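You operate a simulated robot arm through the tools that you are given. There is no shell and no other tool.

The job below is to be done with a simulated two-armed robot. You get a single attempt, and the scene is never put back.

JOB
Top up engine 92 with the orange key until its oil is in the green band.
Fine: park the spout and shut the lid after.

It is judged by the outcome, as a careful person would: the job done as asked, and still so three seconds after it is handed in. It fails if anything else is knocked over, pushed out of place, dropped, spilled or broken. A push-on lid holds only when it is set on centred and level and pressed home; a screw cap is set on level and turned clockwise until tight.

ROBOT AND FRAMES
Two 7-joint arms with two-finger parallel grippers on one trunk that stands fixed in place. Base frame: the origin is at the foot of the trunk, x ahead of it, y to its left, z up; the work surface is at about z = 800. Units: mm, rad, N and s.
The left shoulder is at [80, 131, 947], the right one opposite. With the tool pointing down near the work surface each hand reaches from about 400 to 860 mm from the base axis, measured 20 degrees to its own side. Payload 1.57 kg a hand.
Tool frame (each hand has its own): the origin (TCP) lies between the finger pads and is the grasp point; the fingertips stand 30 mm ahead of it; z points along the fingers, y is the line along which they close. Largest opening 110 mm; finger width 24, thickness 12; the body of the gripper, 48 by 112 mm, starts 78 mm behind the TCP.
Orientation is that of the tool frame in the base frame, as a unit quaternion [w, x, y, z]. With the fingers straight down and closing along the base's y, the tool's x points along the base's -x, its y along +y and its z along -z.

CONTROLS
- The arms move only by the tool play_rows. It takes "left_moves", "right_moves" or both (then of equal length, played together; a hand with none holds still); each is text: rows parted by semicolons, each of 7 numbers parted by spaces: the shift along the tool's x, y, z in units of 25 mm (1.0 is 25 mm), then the turn, a rotation vector about the tool's x, y, z in units of 5 degrees (1.0 is 5 degrees), then the closure, from 0 (fully open) to 1 (shut). In form: tx ty tz ax ay az claw; .... A call has 1 to 20 rows; each row shifts and turns the commanded pose from where the row before left it, along the tool's axes as they then stand. A call with a number of a shift or a turn outside -1 to 1 is refused whole. A row lasts 0.2 s, in which the tool goes at most 50 mm and 0.15 rad; a call with a longer step from one row to the next is refused whole, and so is a gripper value outside its range. A pose out of reach is approached as far as the arm can. The call stops where the force on the tool passes 70 N (or 10 N more than at its start, if that is more) or the arm is blocked; 0.2 s more then pass. Each finger travels about 108 mm/s and halts on what it meets, pressing with about 22 N; the grip force reading is that of the motor and also rises with nothing between the fingers. The clock runs only during rows and for 0.2 s after the last one: add rows that do not move to give the fingers time. The reply holds the time, the measured pose of the TCP, the force on the tool along the base axes, the opening and the grip force, in the units named above and with some noise, with the torque about the TCP (base axes, N m) and any sound that the robot's microphone picked up, and new pictures: "views" is both (left out), scene, wrist or none (wrist: the cameras of the hands that moved).
- Cameras (640 x 400 px; columns grow to the right, rows downward): "scene" is now at [-49.9, 25.9, 1438.3]; the picture's right is [0.28, -0.96, 0.00], its down [-0.37, -0.11, -0.92] and it looks along [0.89, 0.26, -0.38] (base axes); focal length 214 px, centre (320, 200). "left" rides on the left gripper at [70, -16, -141] in its tool frame; the picture's right is [0.23, 0.97, 0.00], its down [-0.86, 0.20, -0.48] and it looks along [-0.47, 0.11, 0.88] (tool axes); focal length 222 px, centre (320, 200). "right" rides on the right gripper at [70, 16, -141] in its tool frame; the picture's right is [-0.23, 0.97, 0.00], its down [-0.86, -0.20, -0.48] and it looks along [-0.47, -0.11, 0.88] (tool axes); focal length 222 px, centre (320, 200). There is no depth. A picture from a camera that has moved, and an enlarged one, comes with that camera's place and axes in the base frame and with its lens.
- pan_tilt(pan, tilt): turns the head with the scene camera to pan (to the left, within 1.902 rad either way) and tilt (down, from -0.506 to 1.204), counted from straight ahead of the robot. It gives what a move gives, and a new picture of the scene camera.
- zoom(camera, box): a new picture of the part [left, top, right, bottom] of that camera's present view, enlarged. It takes no simulated time.
- hand_in(): hands the job in; it is judged then, once.

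Places have to be worked out from the pictures, the camera data and where the tool is seen. Open the grippers and draw the arms clear of the work before you hand the job in, unless the task says otherwise.

The tools are called after "Call:" as a command line: name --argument value ..., lists and objects as JSON in quotes. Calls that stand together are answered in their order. play_rows: Moves the arms, as the interface text tells. Its arguments: {"type":"object","properties":{"left_moves":{"type":"string"},"right_moves":{"type":"string"},"views":{"type":"string","enum":["both","scene","wrist","none"]}},"required":[]} The other tools are called the same way: pan_tilt (pan, tilt) turns the head that bears the scene camera; zoom (camera, box) takes an enlarged picture of a part of a camera's view; hand_in () hands the job in.

At the start:

```text
clock: 0.0
left_tool_pos: [384.0, 338.3, 1345.6]
left_tool_rot: [0.001, 0.0, 1.0, 0.0]
left_wrist_force: [0.6, 0.6, 0.4]
left_wrist_torque: [-0.01, 0.01, -0.02]
left_opening: 109.9
left_finger_force: 0.0
right_tool_pos: [419.8, -106.8, 1394.9]
right_tool_rot: [0.0, 0.0, 1.0, 0.0]
right_wrist_force: [0.8, -0.4, -0.5]
right_wrist_torque: [0.02, -0.01, 0.0]
right_opening: 110.2
right_finger_force: 0.0
head pan, tilt (commanded): [0.283, 0.391]
```

scene: 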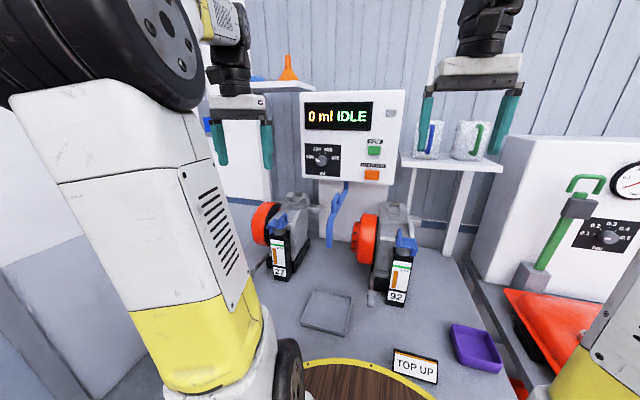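
right: 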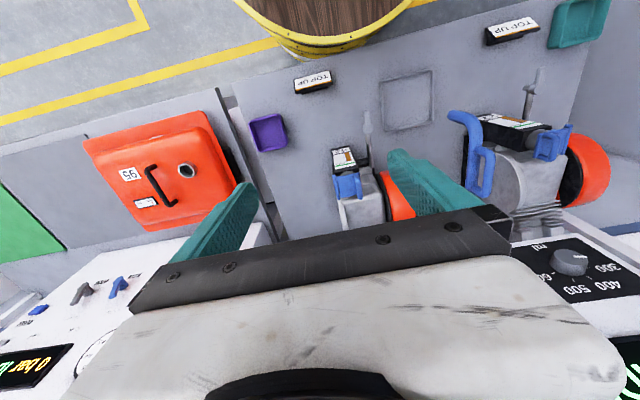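
left: 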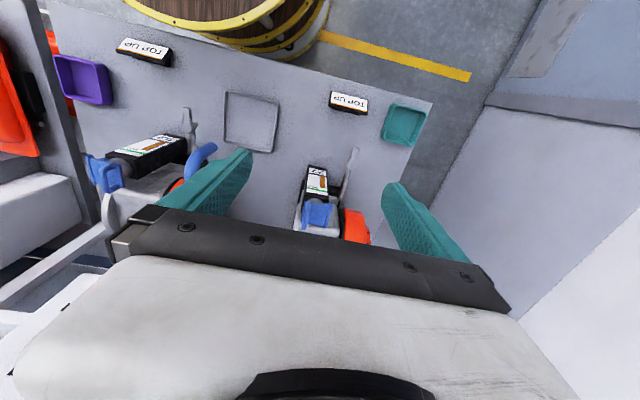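

I'll look closely at the scene before moving: the dispenser panel, the engines, and the labels.

Call:
zoom --camera "scene" --box '[290, 80, 420, 190]'

Call:
zoom --camera "scene" --box '[240, 170, 440, 320]'

Call:
zoom --camera "scene" --box '[500, 150, 640, 300]'

Call:
zoom --camera "right" --box '[240, 60, 460, 240]'

Call:
zoom --camera "left" --box '[60, 80, 260, 220]'

```text
3.64 times, centred on (355, 135) of scene
camera zoom: at [-49.9, 25.9, 1438.3], right [0.28, -0.96, 0.0], down [-0.37, -0.11, -0.92], along [0.89, 0.26, -0.38], focal length 780 px, centre (193, 436)
```

zoom: 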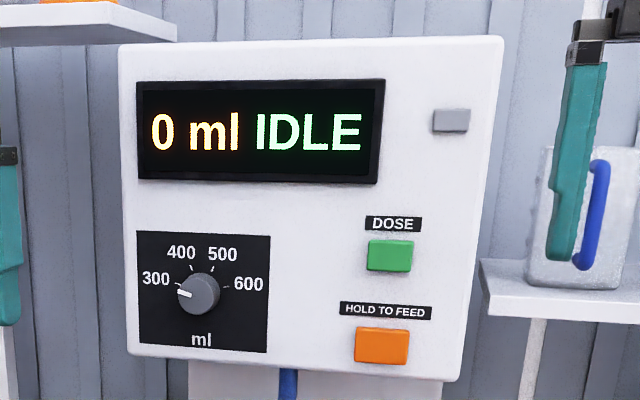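

```text
2.67 times, centred on (340, 245) of scene
camera zoom: at [-49.9, 25.9, 1438.3], right [0.28, -0.96, 0.0], down [-0.37, -0.11, -0.92], along [0.89, 0.26, -0.38], focal length 572 px, centre (267, 80)
```

zoom: 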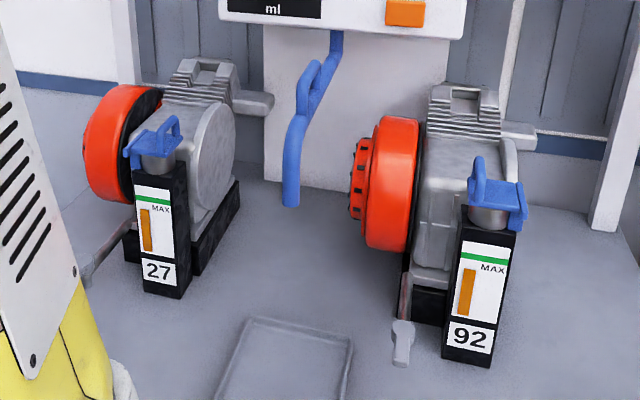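

```text
2.67 times, centred on (570, 225) of scene
camera zoom: at [-49.9, 25.9, 1438.3], right [0.28, -0.96, 0.0], down [-0.37, -0.11, -0.92], along [0.89, 0.26, -0.38], focal length 572 px, centre (-347, 133)
```

zoom: 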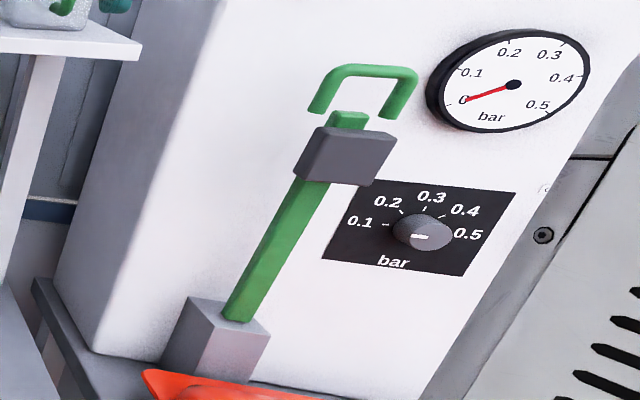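

```text
2.22 times, centred on (350, 150) of right
camera zoom: at [350.5, -89.6, 1536.3], right [0.23, 0.97, 0.0], down [0.86, -0.2, 0.48], along [0.47, -0.11, -0.88], focal length 494 px, centre (253, 311)
```

zoom: 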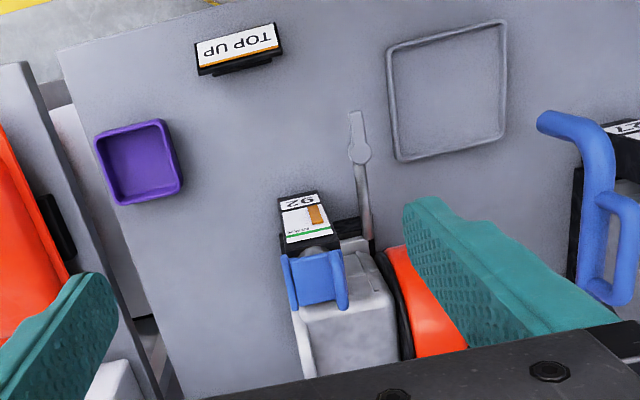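

```text
2.86 times, centred on (160, 150) of left
camera zoom: at [315.8, 321.2, 1486.5], right [-0.23, 0.97, 0.0], down [0.86, 0.2, 0.48], along [0.47, 0.11, -0.88], focal length 635 px, centre (777, 343)
```

zoom: 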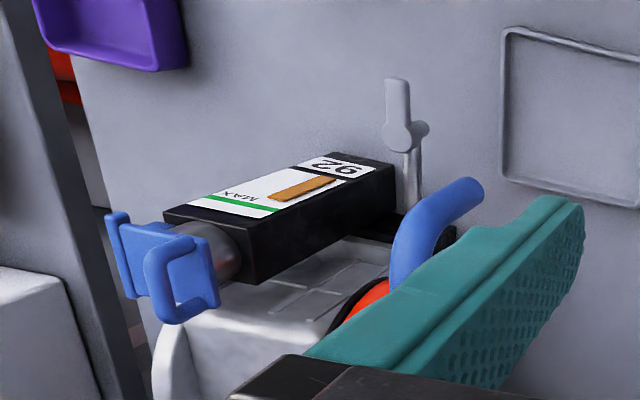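

The column marked 92 sits roughly at x≈565, y≈-70. I'll zoom in on the spout, lid, lever and the other cards from all cameras.

Call:
zoom --camera "scene" --box '[300, 170, 380, 255]'

Call:
zoom --camera "scene" --box '[360, 220, 430, 310]'

Call:
zoom --camera "right" --box '[430, 60, 640, 260]'

Call:
zoom --camera "left" --box '[270, 80, 430, 250]'

Call:
zoom --camera "scene" --box '[380, 320, 520, 400]'

```text
4.71 times, centred on (340, 212) of scene
camera zoom: at [-49.9, 25.9, 1438.3], right [0.28, -0.96, 0.0], down [-0.37, -0.11, -0.92], along [0.89, 0.26, -0.38], focal length 1009 px, centre (226, 141)
```

zoom: 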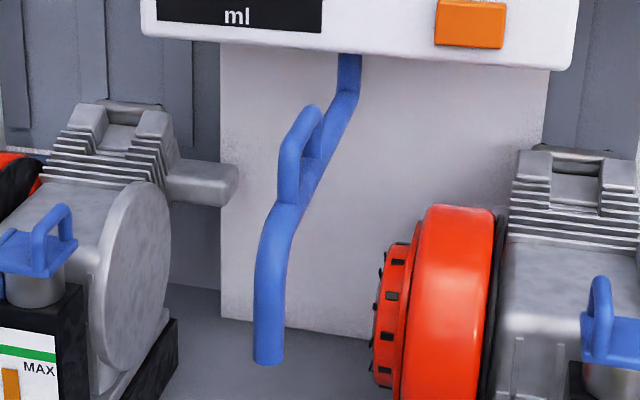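

```text
4.44 times, centred on (395, 265) of scene
camera zoom: at [-49.9, 25.9, 1438.3], right [0.28, -0.96, 0.0], down [-0.37, -0.11, -0.92], along [0.89, 0.26, -0.38], focal length 953 px, centre (-13, -89)
```

zoom: 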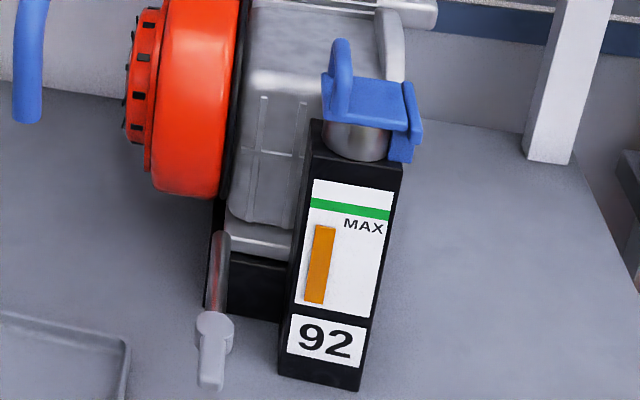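

```text
2.00 times, centred on (535, 160) of right
camera zoom: at [350.5, -89.6, 1536.3], right [0.23, 0.97, 0.0], down [0.86, -0.2, 0.48], along [0.47, -0.11, -0.88], focal length 444 px, centre (-110, 280)
```

zoom: 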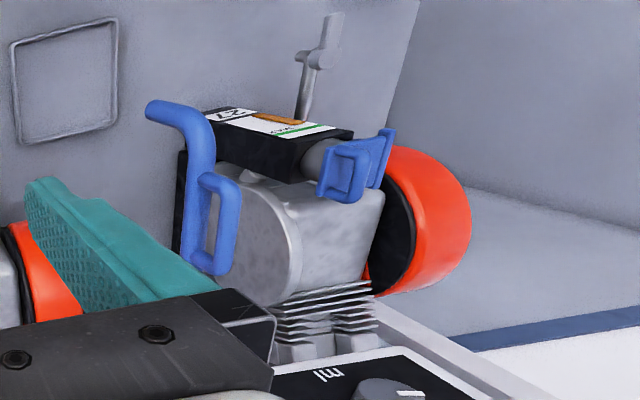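

```text
2.35 times, centred on (350, 165) of left
camera zoom: at [315.8, 321.2, 1486.5], right [-0.23, 0.97, 0.0], down [0.86, 0.2, 0.48], along [0.47, 0.11, -0.88], focal length 523 px, centre (249, 282)
```

zoom: 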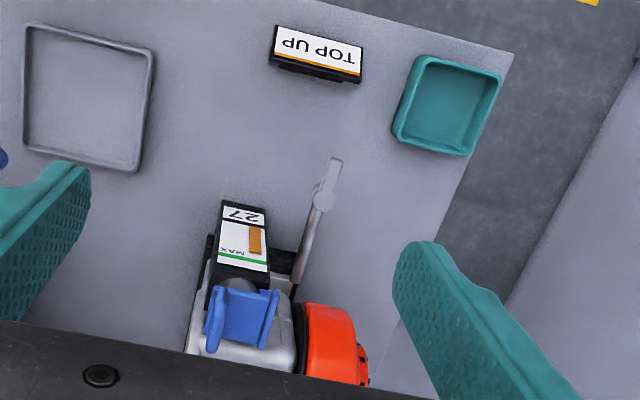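

```text
4.57 times, centred on (450, 360) of scene
camera zoom: at [-49.9, 25.9, 1438.3], right [0.28, -0.96, 0.0], down [-0.37, -0.11, -0.92], along [0.89, 0.26, -0.38], focal length 980 px, centre (-274, -531)
```

zoom: 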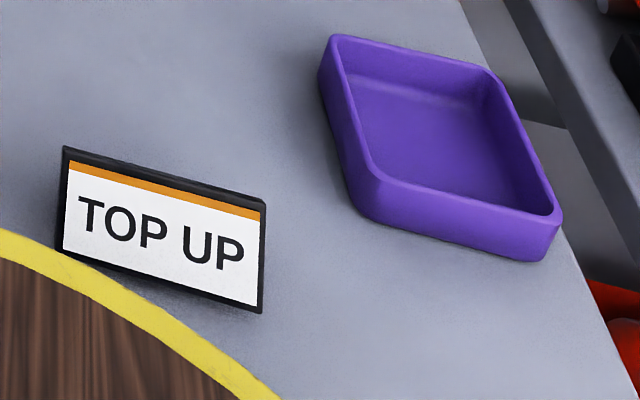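

Stereo estimates so far: lid of 92 near [590,-74,1030], spout tip near [471,151,1068], spout pivot under the panel near [690,140,1200], panel face near x≈690. I'll move both hands to closer viewing positions, well clear of everything.

Call:
play_rows --left_moves "0.07 -0.46 0.78 0 0 0 0;0.07 -0.46 0.78 0 0 0 0;0.07 -0.46 0.78 0 0 0 0;0.07 -0.46 0.78 0 0 0 0;0.07 -0.46 0.78 0 0 0 0;0.07 -0.46 0.78 0 0 0 0;0.07 -0.46 0.78 0 0 0 0;0.07 -0.46 0.78 0 0 0 0" --right_moves "-0.05 0.085 0.975 0 0 0 0;-0.05 0.085 0.975 0 0 0 0;-0.05 0.085 0.975 0 0 0 0;-0.05 0.085 0.975 0 0 0 0;-0.05 0.085 0.975 0 0 0 0;-0.05 0.085 0.975 0 0 0 0;-0.05 0.085 0.975 0 0 0 0;-0.05 0.085 0.975 0 0 0 0"

```text
clock: 1.8
left_tool_pos: [369.2, 247.6, 1189.7]
left_tool_rot: [0.0, 0.0, 1.0, 0.0]
left_wrist_force: [0.0, 0.5, -0.5]
left_wrist_torque: [-0.02, 0.0, 0.01]
left_opening: 110.2
left_finger_force: 0.0
right_tool_pos: [426.9, -89.9, 1198.9]
right_tool_rot: [0.0, 0.0, 1.0, 0.001]
right_wrist_force: [0.1, 0.6, -0.1]
right_wrist_torque: [-0.01, -0.03, 0.02]
right_opening: 110.1
right_finger_force: 0.0
head pan, tilt (commanded): [0.283, 0.391]
camera scene: at [-50.0, 25.9, 1438.3], right [0.28, -0.96, 0.0], down [-0.37, -0.11, -0.92], along [0.89, 0.26, -0.38], focal length 214 px, centre (320, 200)
camera right: at [358.1, -73.5, 1340.2], right [0.23, 0.97, 0.0], down [0.85, -0.2, 0.48], along [0.47, -0.11, -0.88], focal length 222 px, centre (320, 200)
camera left: at [300.6, 229.5, 1330.6], right [-0.23, 0.97, 0.0], down [0.85, 0.2, 0.48], along [0.47, 0.11, -0.88], focal length 222 px, centre (320, 200)
```

scene: 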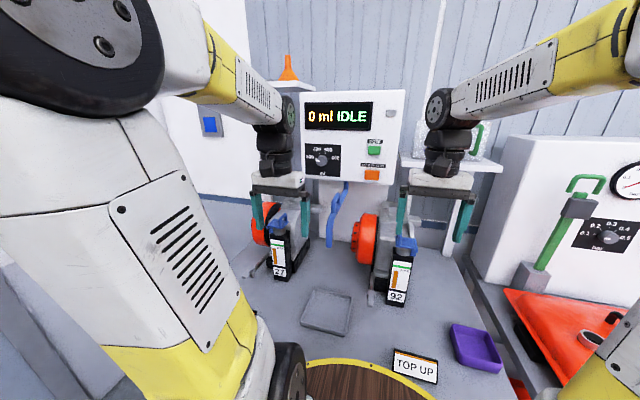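
right: 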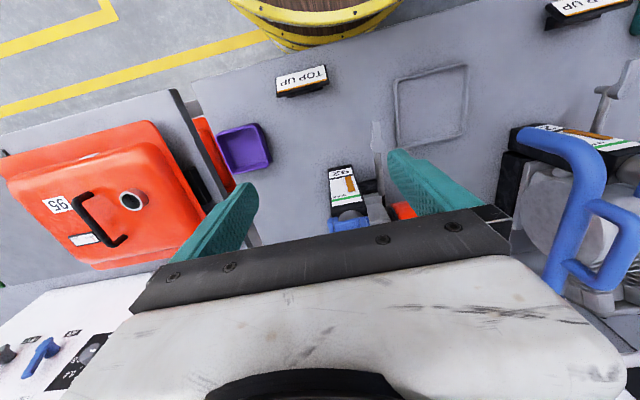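
left: 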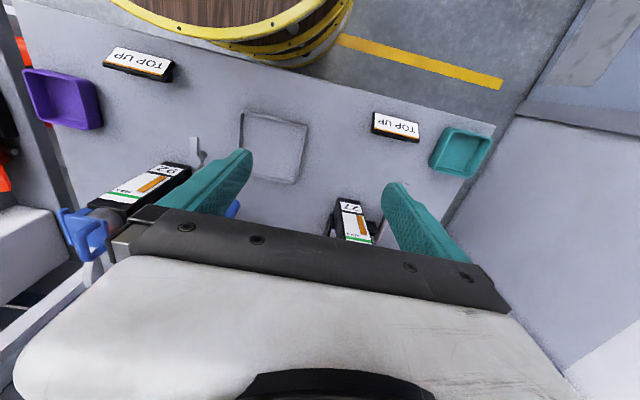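

The wrist cameras see best what lies just beneath or on the robot's side of the TCP. I'll zoom on the spout in the right camera, then move the right hand over the lid of 92 at z≈1200.

Call:
zoom --camera "right" --box '[480, 80, 640, 330]'

Call:
play_rows --right_moves "-0.9 0.03 0 0 0 0 0;-0.9 0.03 0 0 0 0 0;-0.9 0.03 0 0 0 0 0;-0.9 0.03 0 0 0 0 0;-0.9 0.03 0 0 0 0 0;-0.9 0.03 0 0 0 0 0"

```text
1.60 times, centred on (560, 205) of right
camera zoom: at [358.1, -73.5, 1340.2], right [0.23, 0.97, 0.0], down [0.85, -0.2, 0.48], along [0.47, -0.11, -0.88], focal length 355 px, centre (-64, 192)
```

zoom: 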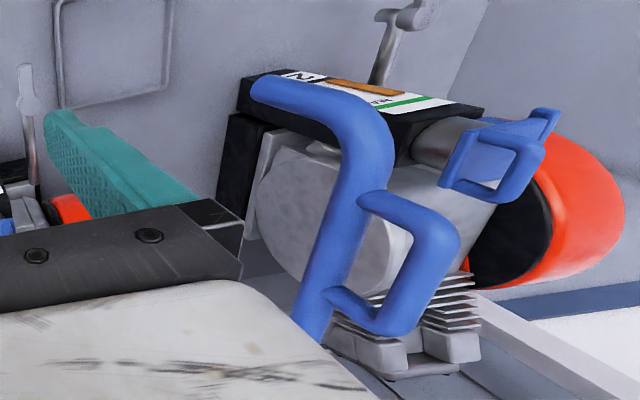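

```text
clock: 3.2
left_tool_pos: [369.4, 246.9, 1189.6]
left_tool_rot: [0.0, 0.0, 1.0, 0.0]
left_wrist_force: [0.0, -0.1, 1.0]
left_wrist_torque: [-0.02, -0.03, 0.02]
left_opening: 110.0
left_finger_force: 0.1
right_tool_pos: [565.1, -84.1, 1198.8]
right_tool_rot: [0.0, 0.0, 1.0, 0.0]
right_wrist_force: [-0.3, -0.5, -0.1]
right_wrist_torque: [0.03, -0.01, -0.01]
right_opening: 110.2
right_finger_force: 0.1
head pan, tilt (commanded): [0.283, 0.391]
camera scene: at [-50.2, 25.8, 1438.3], right [0.28, -0.96, 0.0], down [-0.37, -0.11, -0.92], along [0.89, 0.26, -0.38], focal length 214 px, centre (320, 200)
camera right: at [495.1, -67.9, 1340.5], right [0.23, 0.97, 0.0], down [0.85, -0.2, 0.48], along [0.47, -0.11, -0.88], focal length 222 px, centre (320, 200)
```

scene: 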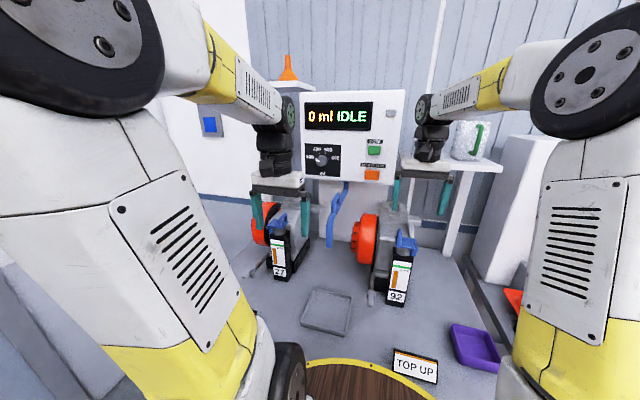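
right: 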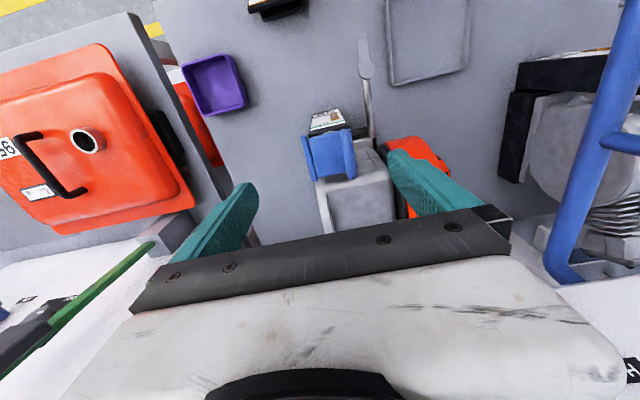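

Call:
zoom --camera "right" --box '[280, 90, 400, 190]'

Call:
zoom --camera "right" --box '[500, 20, 640, 300]'

Call:
zoom --camera "scene" --box '[370, 215, 430, 265]'

Call:
zoom --camera "left" --box '[40, 140, 200, 270]'

```text
4.00 times, centred on (340, 140) of right
camera zoom: at [495.1, -67.9, 1340.5], right [0.23, 0.97, 0.0], down [0.85, -0.2, 0.48], along [0.47, -0.11, -0.88], focal length 888 px, centre (240, 440)
```

zoom: 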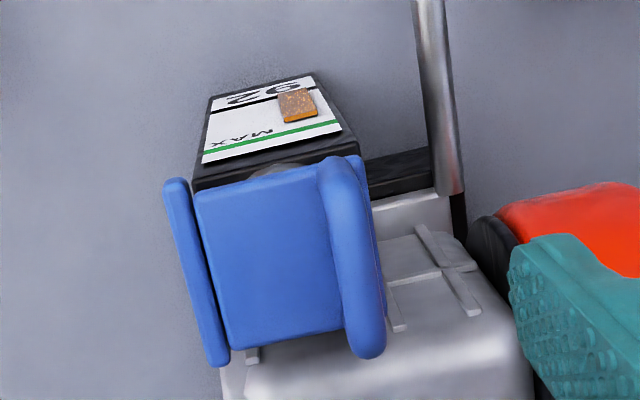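

```text
1.43 times, centred on (570, 160) of right
camera zoom: at [495.1, -67.9, 1340.5], right [0.23, 0.97, 0.0], down [0.85, -0.2, 0.48], along [0.47, -0.11, -0.88], focal length 317 px, centre (-37, 257)
```

zoom: 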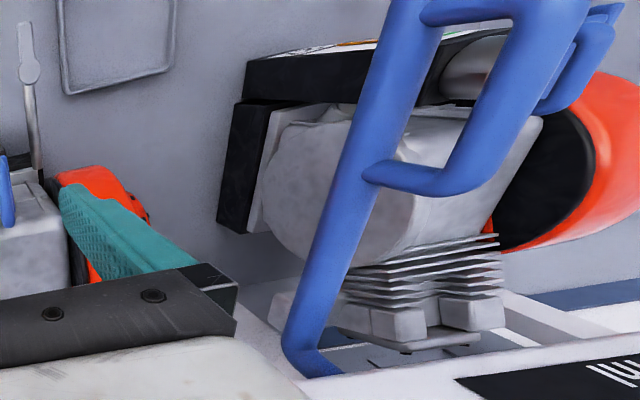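

```text
8.00 times, centred on (400, 240) of scene
camera zoom: at [-50.2, 25.8, 1438.3], right [0.28, -0.96, 0.0], down [-0.37, -0.11, -0.92], along [0.89, 0.26, -0.38], focal length 1716 px, centre (-320, -120)
```

zoom: 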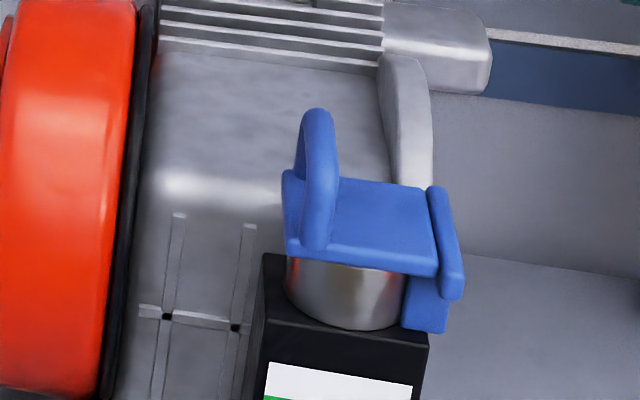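

```text
3.08 times, centred on (120, 205) of left
camera zoom: at [300.4, 229.7, 1330.9], right [-0.23, 0.97, 0.0], down [0.86, 0.2, 0.48], along [0.47, 0.11, -0.88], focal length 684 px, centre (935, 185)
```

zoom: 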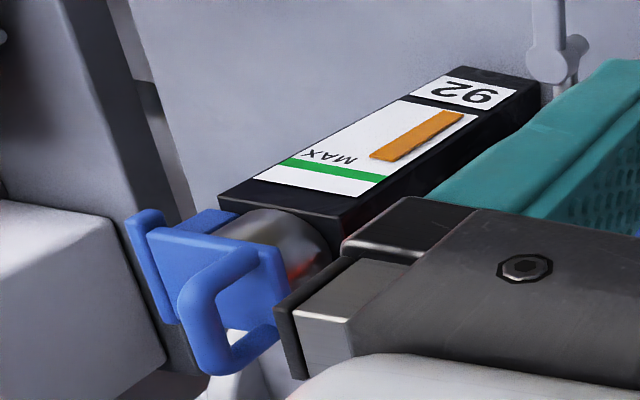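

The lid of 92 is a hinged flap about x 559–616, y -98 to -44, plate top z≈1052, with the loop handle on the +y edge (top z≈1095) and the hinge on the -y side. Next I bring the left hand forward and start turning it to point at the panel, both to measure the key and to get it ready.

Call:
play_rows --left_moves "-1 0.2 -0.4 0 0 0 0;-1 0.2 -0.4 0 0 0 0;-1 0.2 -0.4 0 0 0 0;-1 0.2 -0.4 0 0 0 0;0 0 0 0 -1 0 0;0 0 0 0 -1 0 0;0 0 0 0 -1 0 0;0 0 0 0 -1 0 0;0 0 0 0 -1 0 0;0 0 0 0 -1 0 0;0 0 0 0 -1 0 0;0 0 0 0 -1 0 0;0 0 0 0 -1 0 0;0 0 0 0 -1 0 0;0 0 0 0 -1 0 0;0 0 0 0 -1 0 0"

```text
clock: 6.6
left_tool_pos: [471.2, 265.8, 1228.8]
left_tool_rot: [0.5, 0.0, 0.866, 0.0]
left_wrist_force: [-0.8, -0.3, 0.1]
left_wrist_torque: [-0.01, 0.0, 0.02]
left_opening: 110.0
left_finger_force: 0.0
right_tool_pos: [564.1, -84.0, 1198.3]
right_tool_rot: [0.0, 0.0, 1.0, 0.0]
right_wrist_force: [0.6, 1.0, 0.3]
right_wrist_torque: [0.05, 0.02, 0.01]
right_opening: 110.1
right_finger_force: 0.0
head pan, tilt (commanded): [0.283, 0.391]
camera scene: at [-49.8, 25.8, 1438.3], right [0.28, -0.96, 0.0], down [-0.37, -0.11, -0.92], along [0.89, 0.26, -0.38], focal length 214 px, centre (320, 200)
camera left: at [313.8, 249.1, 1239.5], right [-0.11, 0.97, -0.2], down [0.01, 0.2, 0.98], along [0.99, 0.11, -0.03], focal length 222 px, centre (320, 200)
```

scene: 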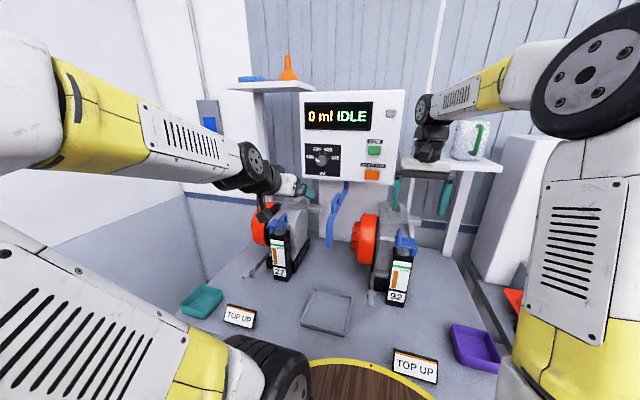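
left: 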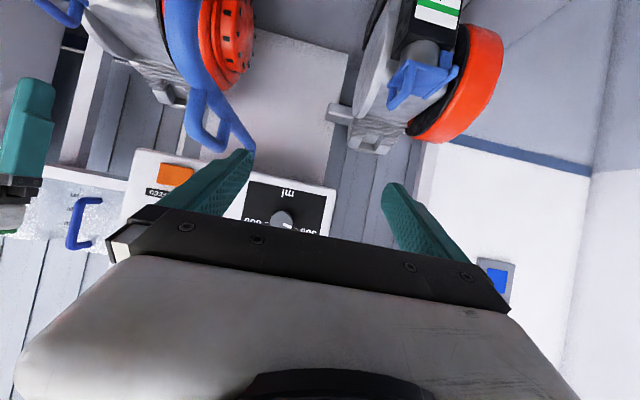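

This gives a fine front view of the key and the spout. I'll zoom for accurate readings.

Call:
zoom --camera "left" --box '[110, 60, 350, 230]'

Call:
zoom --camera "left" --box '[130, 0, 270, 170]'

Call:
zoom --camera "scene" --box '[305, 165, 375, 255]'

Call:
zoom --camera "scene" --box '[290, 80, 410, 190]'

```text
2.35 times, centred on (230, 145) of left
camera zoom: at [313.8, 249.1, 1239.5], right [-0.11, 0.97, -0.2], down [0.01, 0.2, 0.98], along [0.99, 0.11, -0.03], focal length 523 px, centre (532, 329)
```

zoom: 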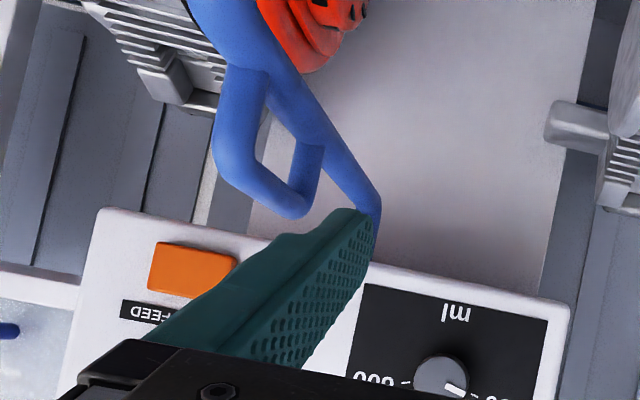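

```text
2.35 times, centred on (200, 85) of left
camera zoom: at [313.8, 249.1, 1239.5], right [-0.11, 0.97, -0.2], down [0.01, 0.2, 0.98], along [0.99, 0.11, -0.03], focal length 523 px, centre (602, 471)
```

zoom: 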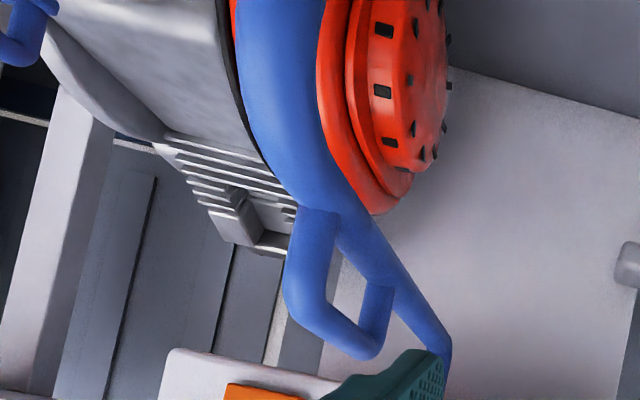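

```text
4.44 times, centred on (340, 210) of scene
camera zoom: at [-49.8, 25.8, 1438.3], right [0.28, -0.96, 0.0], down [-0.37, -0.11, -0.92], along [0.89, 0.26, -0.38], focal length 953 px, centre (231, 156)
```

zoom: 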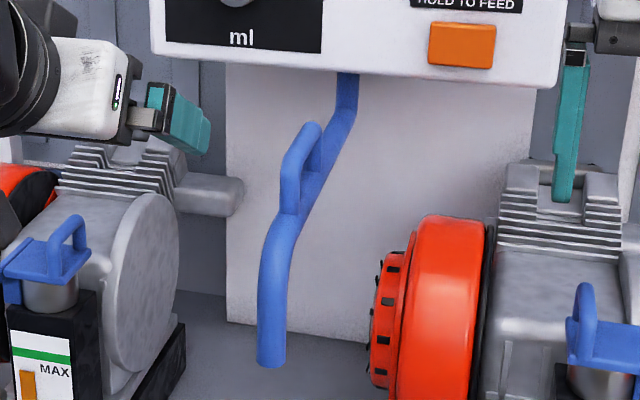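

```text
3.64 times, centred on (350, 135) of scene
camera zoom: at [-49.8, 25.8, 1438.3], right [0.28, -0.96, 0.0], down [-0.37, -0.11, -0.92], along [0.89, 0.26, -0.38], focal length 780 px, centre (211, 436)
```

zoom: 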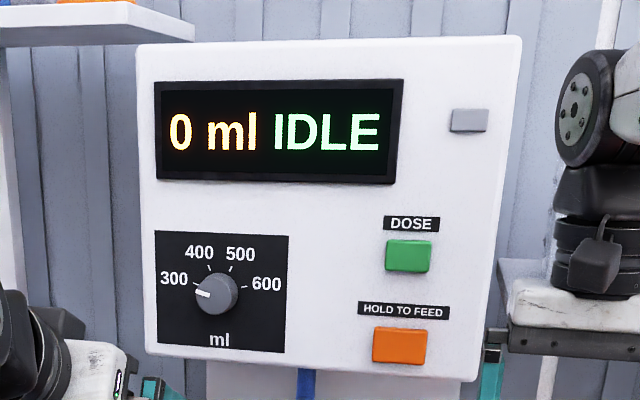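

Worked-out geometry: spout pivot ≈[729,147], horizontal arm at z≈1155, tip radius ≈257, loop handle bar x 500–592 at z≈1197; filler 92 ≈[588,-71], so the spout must swing ≈57°. Orange key ≈[691,55,1235], panel face x≈700. Now I bring the right hand over the lid's loop with the fingers half open.

Call:
play_rows --right_moves "-0.185 0.32 0.68 0 0 0 0.45;-0.185 0.32 0.68 0 0 0 0.45;-0.185 0.32 0.68 0 0 0 0.45;-0.185 0.32 0.68 0 0 0 0.45"

```text
clock: 7.6
left_tool_pos: [470.3, 266.6, 1229.1]
left_tool_rot: [0.501, 0.001, 0.866, 0.0]
left_wrist_force: [-1.3, 0.0, 0.8]
left_wrist_torque: [-0.01, -0.02, 0.0]
left_opening: 110.0
left_finger_force: 0.1
right_tool_pos: [583.4, -52.1, 1133.3]
right_tool_rot: [0.0, 0.0, 1.0, 0.0]
right_wrist_force: [-0.7, -0.6, 0.1]
right_wrist_torque: [-0.01, 0.01, 0.02]
right_opening: 60.8
right_finger_force: 0.0
head pan, tilt (commanded): [0.283, 0.391]
camera scene: at [-50.0, 25.8, 1438.3], right [0.28, -0.96, 0.0], down [-0.37, -0.11, -0.92], along [0.89, 0.26, -0.38], focal length 214 px, centre (320, 200)
camera right: at [513.9, -36.0, 1273.9], right [0.23, 0.97, 0.0], down [0.85, -0.2, 0.48], along [0.47, -0.11, -0.88], focal length 222 px, centre (320, 200)
```

scene: 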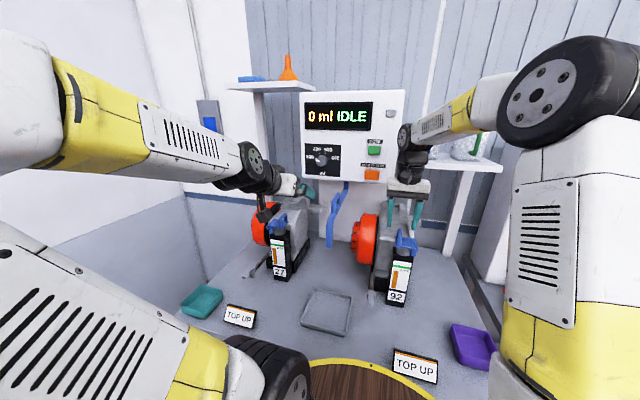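
right: 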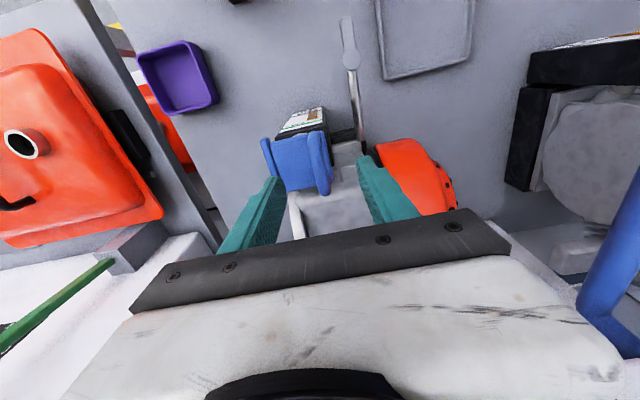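

Call:
zoom --camera "right" --box '[220, 90, 420, 260]'

Call:
zoom --camera "scene" --box '[360, 160, 450, 280]'

```text
2.35 times, centred on (320, 175) of right
camera zoom: at [513.9, -36.0, 1273.9], right [0.23, 0.97, 0.0], down [0.85, -0.2, 0.48], along [0.47, -0.11, -0.88], focal length 523 px, centre (320, 259)
```

zoom: 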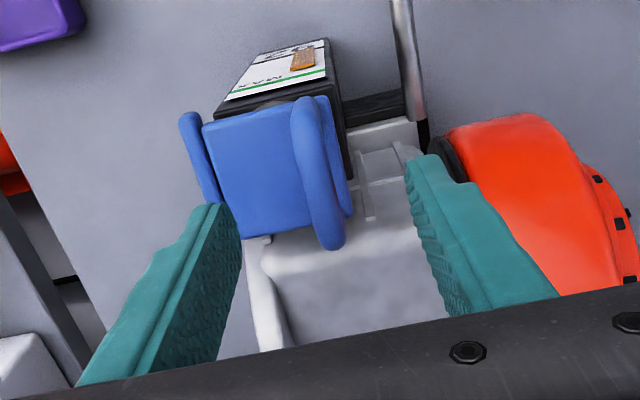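

```text
3.33 times, centred on (405, 220) of scene
camera zoom: at [-50.0, 25.8, 1438.3], right [0.28, -0.96, 0.0], down [-0.37, -0.11, -0.92], along [0.89, 0.26, -0.38], focal length 715 px, centre (37, 133)
```

zoom: 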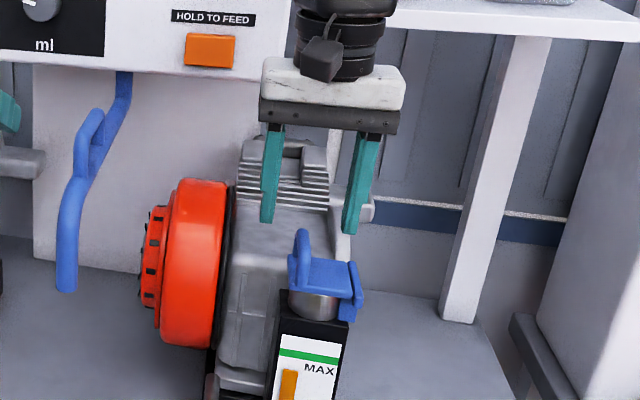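

The loop bar spans about x 550–606 at y≈-51, and the fingers straddle it evenly. I lower to z≈1095 (tips above the plate) and close on the bar.

Call:
play_rows --right_moves "0.1 0.02 0.76 0 0 0 0.45;0.1 0.02 0.76 0 0 0 0.45;0 0 0 0 0 0 0.45"

Call:
zoom --camera "right" --box '[220, 90, 420, 260]'

Call:
zoom --camera "scene" --box '[370, 190, 430, 270]'

```text
clock: 8.4
left_tool_pos: [469.3, 265.5, 1229.1]
left_tool_rot: [0.501, 0.0, 0.866, 0.0]
left_wrist_force: [0.2, -0.5, 0.8]
left_wrist_torque: [-0.02, -0.03, -0.01]
left_opening: 110.1
left_finger_force: 0.1
right_tool_pos: [578.8, -51.4, 1094.4]
right_tool_rot: [0.0, 0.0, 1.0, 0.001]
right_wrist_force: [0.0, -0.8, 0.0]
right_wrist_torque: [-0.02, 0.01, 0.01]
right_opening: 60.7
right_finger_force: 0.2
head pan, tilt (commanded): [0.283, 0.391]
camera scene: at [-49.9, 25.9, 1438.3], right [0.28, -0.96, 0.0], down [-0.37, -0.11, -0.92], along [0.89, 0.26, -0.38], focal length 214 px, centre (320, 200)
camera right: at [509.2, -34.4, 1234.9], right [0.23, 0.97, 0.0], down [0.86, -0.2, 0.48], along [0.47, -0.11, -0.88], focal length 222 px, centre (320, 200)
```

scene: 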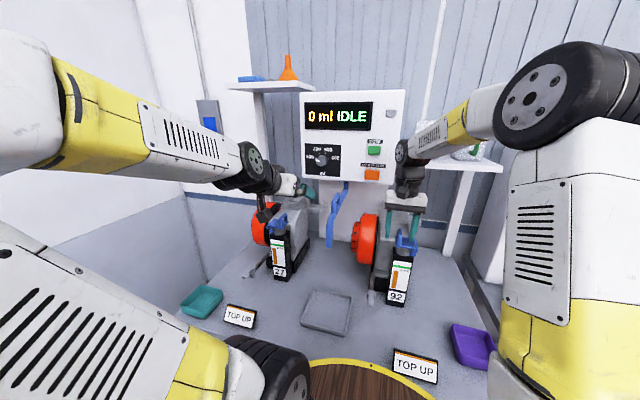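
right: 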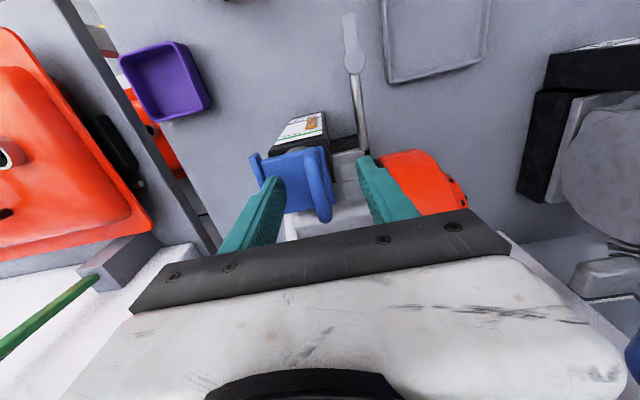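

```text
2.35 times, centred on (320, 175) of right
camera zoom: at [509.2, -34.4, 1234.9], right [0.23, 0.97, 0.0], down [0.86, -0.2, 0.48], along [0.47, -0.11, -0.88], focal length 523 px, centre (320, 259)
```

zoom: 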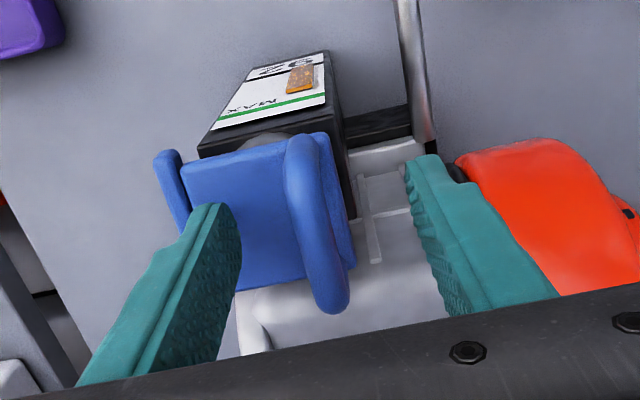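

```text
5.00 times, centred on (400, 230) of scene
camera zoom: at [-49.9, 25.9, 1438.3], right [0.28, -0.96, 0.0], down [-0.37, -0.11, -0.92], along [0.89, 0.26, -0.38], focal length 1072 px, centre (-80, 50)
```

zoom: 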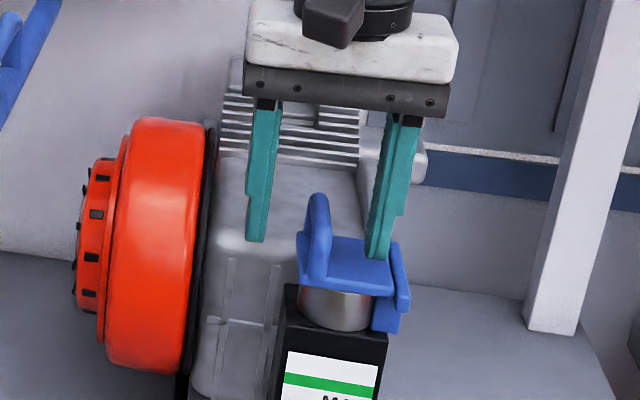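

Fingers straddle the loop evenly with the tips above the plate; closing now.

Call:
play_rows --right_moves "0 0 0 0 0 0 1;0 0 0 0 0 0 1;0 0 0 0 0 0 1" --views "wrist"

Call:
zoom --camera "right" --box '[220, 90, 420, 260]'

```text
clock: 9.2
left_tool_pos: [470.9, 265.6, 1229.3]
left_tool_rot: [0.5, 0.001, 0.866, 0.0]
left_wrist_force: [0.2, 0.1, 0.5]
left_wrist_torque: [0.02, 0.03, 0.02]
left_opening: 110.0
left_finger_force: 0.1
right_tool_pos: [578.6, -53.3, 1093.2]
right_tool_rot: [0.0, 0.001, 1.0, -0.001]
right_wrist_force: [-0.2, -11.5, -3.0]
right_wrist_torque: [-0.14, -0.04, 0.07]
right_opening: 11.5
right_finger_force: 28.9
head pan, tilt (commanded): [0.283, 0.391]
camera right: at [509.3, -36.1, 1235.0], right [0.23, 0.97, 0.0], down [0.86, -0.2, 0.48], along [0.47, -0.11, -0.88], focal length 222 px, centre (320, 200)
```

right: 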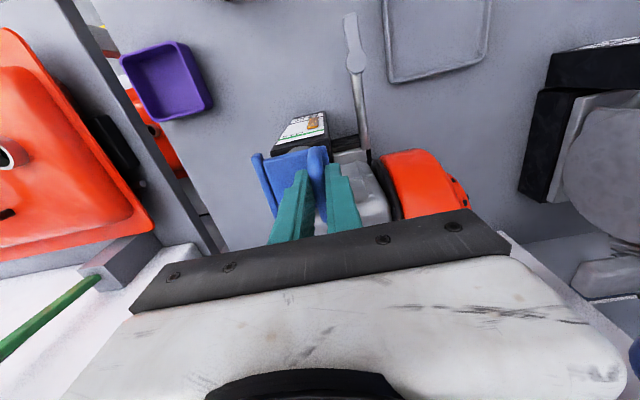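

```text
2.35 times, centred on (320, 175) of right
camera zoom: at [509.3, -36.1, 1235.0], right [0.23, 0.97, 0.0], down [0.86, -0.2, 0.48], along [0.47, -0.11, -0.88], focal length 523 px, centre (320, 259)
```

zoom: 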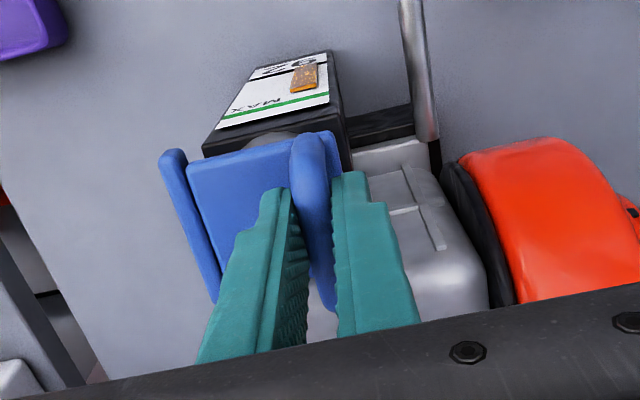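

The grip holds the loop (11.5 mm). I start the opening arc about the hinge (y≈-105, z≈1047), 25° first, to check the forces.

Call:
play_rows --right_moves "0 -0.249 -0.173 -1 0 0 1;0 -0.169 -0.173 -1 0 0 1;0 -0.169 -0.173 -1 0 0 1;0 -0.169 -0.173 -1 0 0 1;0 -0.169 -0.173 -1 0 0 1"

Call:
zoom --camera "scene" --box '[360, 180, 440, 270]'

```text
clock: 10.4
left_tool_pos: [470.8, 266.4, 1228.9]
left_tool_rot: [0.5, 0.0, 0.866, 0.0]
left_wrist_force: [0.3, -0.1, 0.3]
left_wrist_torque: [-0.04, 0.02, -0.04]
left_opening: 109.9
left_finger_force: 0.0
right_tool_pos: [579.3, -75.9, 1111.4]
right_tool_rot: [0.001, -0.001, 0.976, 0.218]
right_wrist_force: [5.7, -1.0, -4.2]
right_wrist_torque: [0.01, 0.02, -0.01]
right_opening: 11.4
right_finger_force: 28.9
head pan, tilt (commanded): [0.283, 0.391]
camera scene: at [-49.4, 25.9, 1438.4], right [0.28, -0.96, 0.0], down [-0.37, -0.11, -0.92], along [0.89, 0.26, -0.38], focal length 214 px, centre (320, 200)
camera right: at [509.1, -121.8, 1245.6], right [0.23, 0.88, 0.41], down [0.85, -0.38, 0.35], along [0.47, 0.27, -0.84], focal length 222 px, centre (320, 200)
```

scene: 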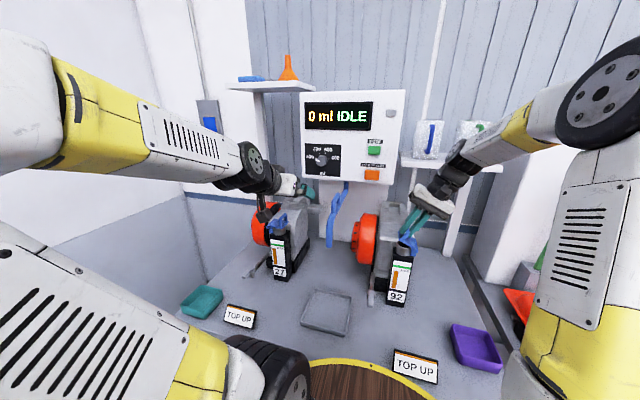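
right: 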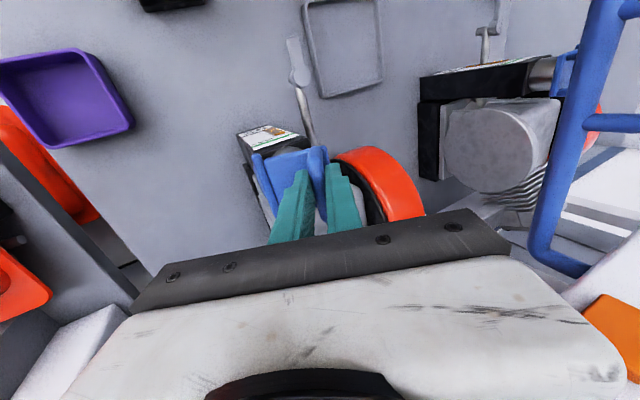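

```text
4.44 times, centred on (400, 225) of scene
camera zoom: at [-49.4, 25.9, 1438.4], right [0.28, -0.96, 0.0], down [-0.37, -0.11, -0.92], along [0.89, 0.26, -0.38], focal length 953 px, centre (-36, 89)
```

zoom: 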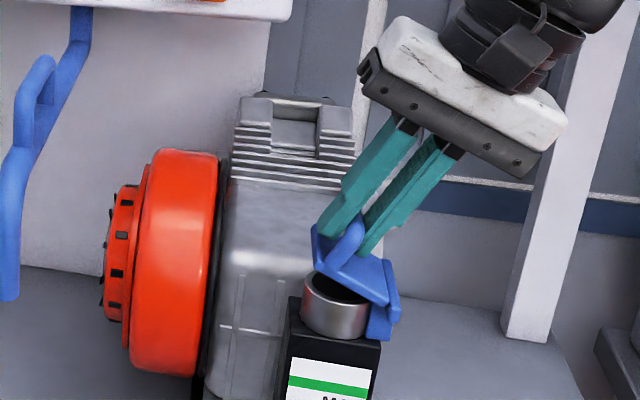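

The lid is lifting cleanly with low forces. Continuing the arc for another 40°.

Call:
play_rows --right_moves "0 -0.169 -0.173 -1 0 0 1;0 -0.169 -0.173 -1 0 0 1;0 -0.169 -0.173 -1 0 0 1;0 -0.169 -0.173 -1 0 0 1;0 -0.169 -0.173 -1 0 0 1;0 -0.169 -0.173 -1 0 0 1;0 -0.169 -0.173 -1 0 0 1;0 -0.169 -0.173 -1 0 0 1"

Call:
zoom --camera "scene" --box '[360, 160, 460, 270]'

```text
clock: 12.2
left_tool_pos: [471.3, 266.0, 1228.0]
left_tool_rot: [0.5, 0.0, 0.866, 0.0]
left_wrist_force: [-0.5, 1.0, 0.4]
left_wrist_torque: [-0.03, 0.0, 0.03]
left_opening: 110.0
left_finger_force: 0.1
right_tool_pos: [578.0, -124.3, 1112.1]
right_tool_rot: [0.0, 0.001, 0.844, 0.536]
right_wrist_force: [8.5, 9.0, -35.0]
right_wrist_torque: [-0.24, -0.14, 0.01]
right_opening: 11.5
right_finger_force: 29.1
head pan, tilt (commanded): [0.283, 0.391]
camera scene: at [-48.5, 26.3, 1438.4], right [0.28, -0.96, 0.0], down [-0.37, -0.11, -0.92], along [0.89, 0.26, -0.38], focal length 214 px, centre (320, 200)
camera right: at [509.3, -245.4, 1186.8], right [0.23, 0.41, 0.88], down [0.86, -0.52, 0.02], along [0.47, 0.75, -0.47], focal length 222 px, centre (320, 200)
```

scene: 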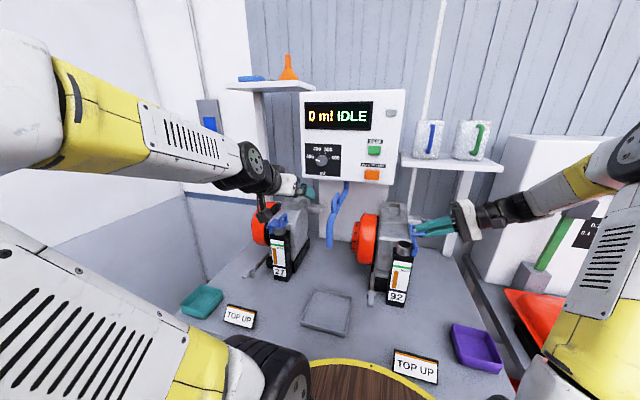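
right: 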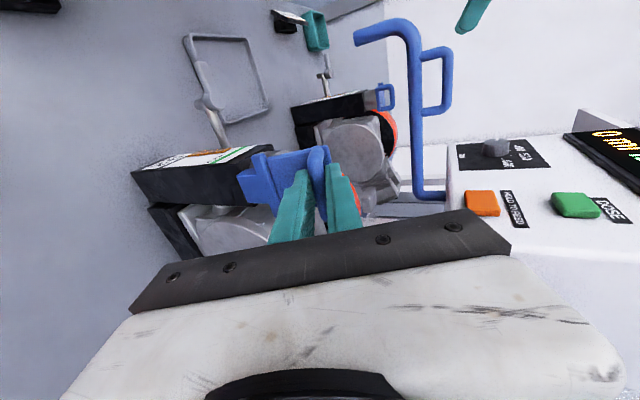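

```text
3.64 times, centred on (410, 215) of scene
camera zoom: at [-48.5, 26.3, 1438.4], right [0.28, -0.96, 0.0], down [-0.37, -0.11, -0.92], along [0.89, 0.26, -0.38], focal length 780 px, centre (-7, 146)
```

zoom: 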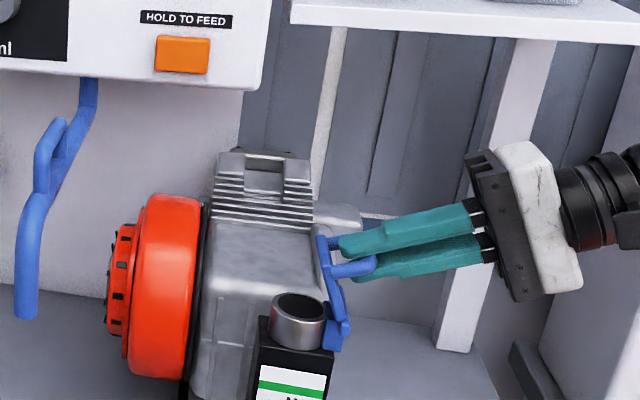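

The lid is near vertical; the -35 N reading is radial (pulling inward), so I shrink the arc radius by about 4 mm and continue 30° more.

Call:
play_rows --right_moves "0 -0.275 -0.055 -1 0 0 1;0 -0.159 -0.163 -1 0 0 1;0 -0.159 -0.163 -1 0 0 1" --views "none"

```text
clock: 13.0
left_tool_pos: [470.4, 265.8, 1228.9]
left_tool_rot: [0.5, 0.0, 0.866, 0.0]
left_wrist_force: [0.7, 0.0, -0.3]
left_wrist_torque: [0.01, 0.02, -0.01]
left_opening: 110.1
left_finger_force: 0.1
right_tool_pos: [578.5, -139.1, 1104.4]
right_tool_rot: [0.002, 0.0, 0.765, 0.643]
right_wrist_force: [8.5, -0.2, 0.1]
right_wrist_torque: [-0.01, 0.15, 0.15]
right_opening: 11.4
right_finger_force: 28.8
head pan, tilt (commanded): [0.283, 0.391]
```

Forces fell to nearly nothing at 80°. Continuing to 100°.

Call:
play_rows --right_moves "0 -0.159 -0.163 -1 0 0 1;0 -0.159 -0.163 -1 0 0 1;0 -0.159 -0.163 -1 0 0 1;0 -0.159 -0.163 -1 0 0 1"

Call:
zoom --camera "scene" --box '[360, 160, 460, 270]'

Call:
zoom --camera "right" --box '[120, 40, 440, 240]'

```text
clock: 14.0
left_tool_pos: [470.4, 265.2, 1229.2]
left_tool_rot: [0.501, 0.0, 0.866, 0.0]
left_wrist_force: [-0.3, 0.6, -0.2]
left_wrist_torque: [0.02, 0.04, 0.0]
left_opening: 109.9
left_finger_force: 0.1
right_tool_pos: [576.3, -155.3, 1086.6]
right_tool_rot: [0.0, 0.001, 0.643, 0.766]
right_wrist_force: [14.5, -2.3, 0.7]
right_wrist_torque: [-0.08, 0.07, -0.1]
right_opening: 11.4
right_finger_force: 29.3
head pan, tilt (commanded): [0.283, 0.391]
camera scene: at [-49.1, 25.7, 1438.4], right [0.28, -0.96, 0.0], down [-0.37, -0.11, -0.92], along [0.89, 0.26, -0.38], focal length 214 px, centre (320, 200)
camera right: at [508.7, -297.8, 1078.6], right [0.23, -0.17, 0.96], down [0.85, -0.44, -0.28], along [0.47, 0.88, 0.05], focal length 222 px, centre (320, 200)
```

scene: 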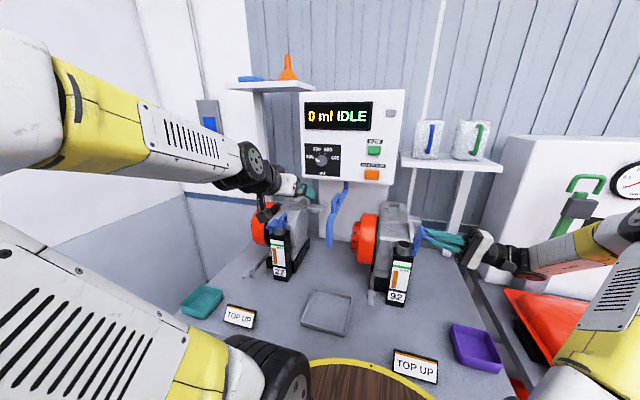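
right: 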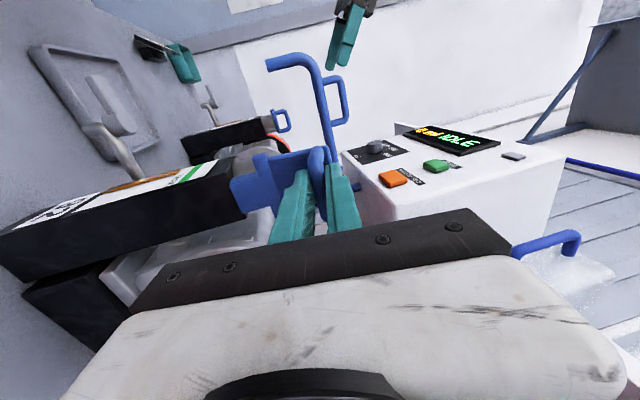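

```text
3.64 times, centred on (410, 215) of scene
camera zoom: at [-49.1, 25.7, 1438.4], right [0.28, -0.96, 0.0], down [-0.37, -0.11, -0.92], along [0.89, 0.26, -0.38], focal length 780 px, centre (-7, 146)
```

zoom: 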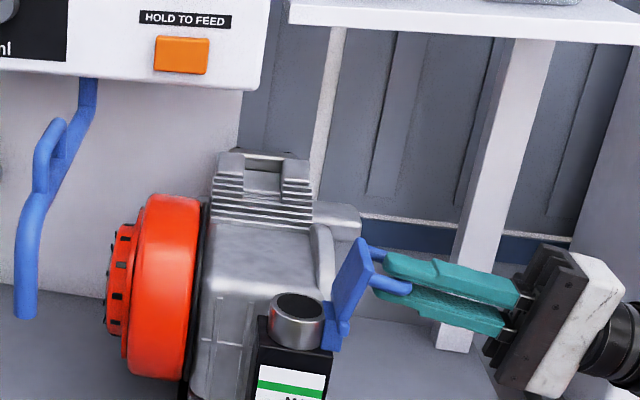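

```text
2.00 times, centred on (280, 140) of right
camera zoom: at [508.7, -297.8, 1078.6], right [0.23, -0.17, 0.96], down [0.85, -0.44, -0.28], along [0.47, 0.88, 0.05], focal length 444 px, centre (400, 320)
```

zoom: 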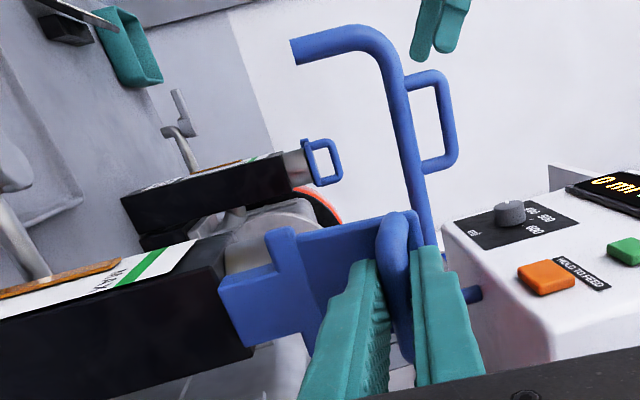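

The lid is past vertical (~100°). I ease off the sideways force and continue a little to feel for the stop.

Call:
play_rows --right_moves "-0.08 -0.159 -0.163 -1 0 0 1;-0.04 -0.159 -0.163 -1 0 0 1" --views "none"

```text
clock: 14.6
left_tool_pos: [468.9, 266.2, 1229.8]
left_tool_rot: [0.499, -0.001, 0.866, 0.0]
left_wrist_force: [0.6, -0.4, 0.0]
left_wrist_torque: [-0.01, 0.0, 0.04]
left_opening: 110.2
left_finger_force: 0.0
right_tool_pos: [579.6, -160.0, 1082.4]
right_tool_rot: [0.0, -0.004, 0.571, 0.821]
right_wrist_force: [-6.3, 10.1, 38.8]
right_wrist_torque: [0.39, 0.0, 0.45]
right_opening: 11.8
right_finger_force: 28.8
head pan, tilt (commanded): [0.283, 0.391]
```

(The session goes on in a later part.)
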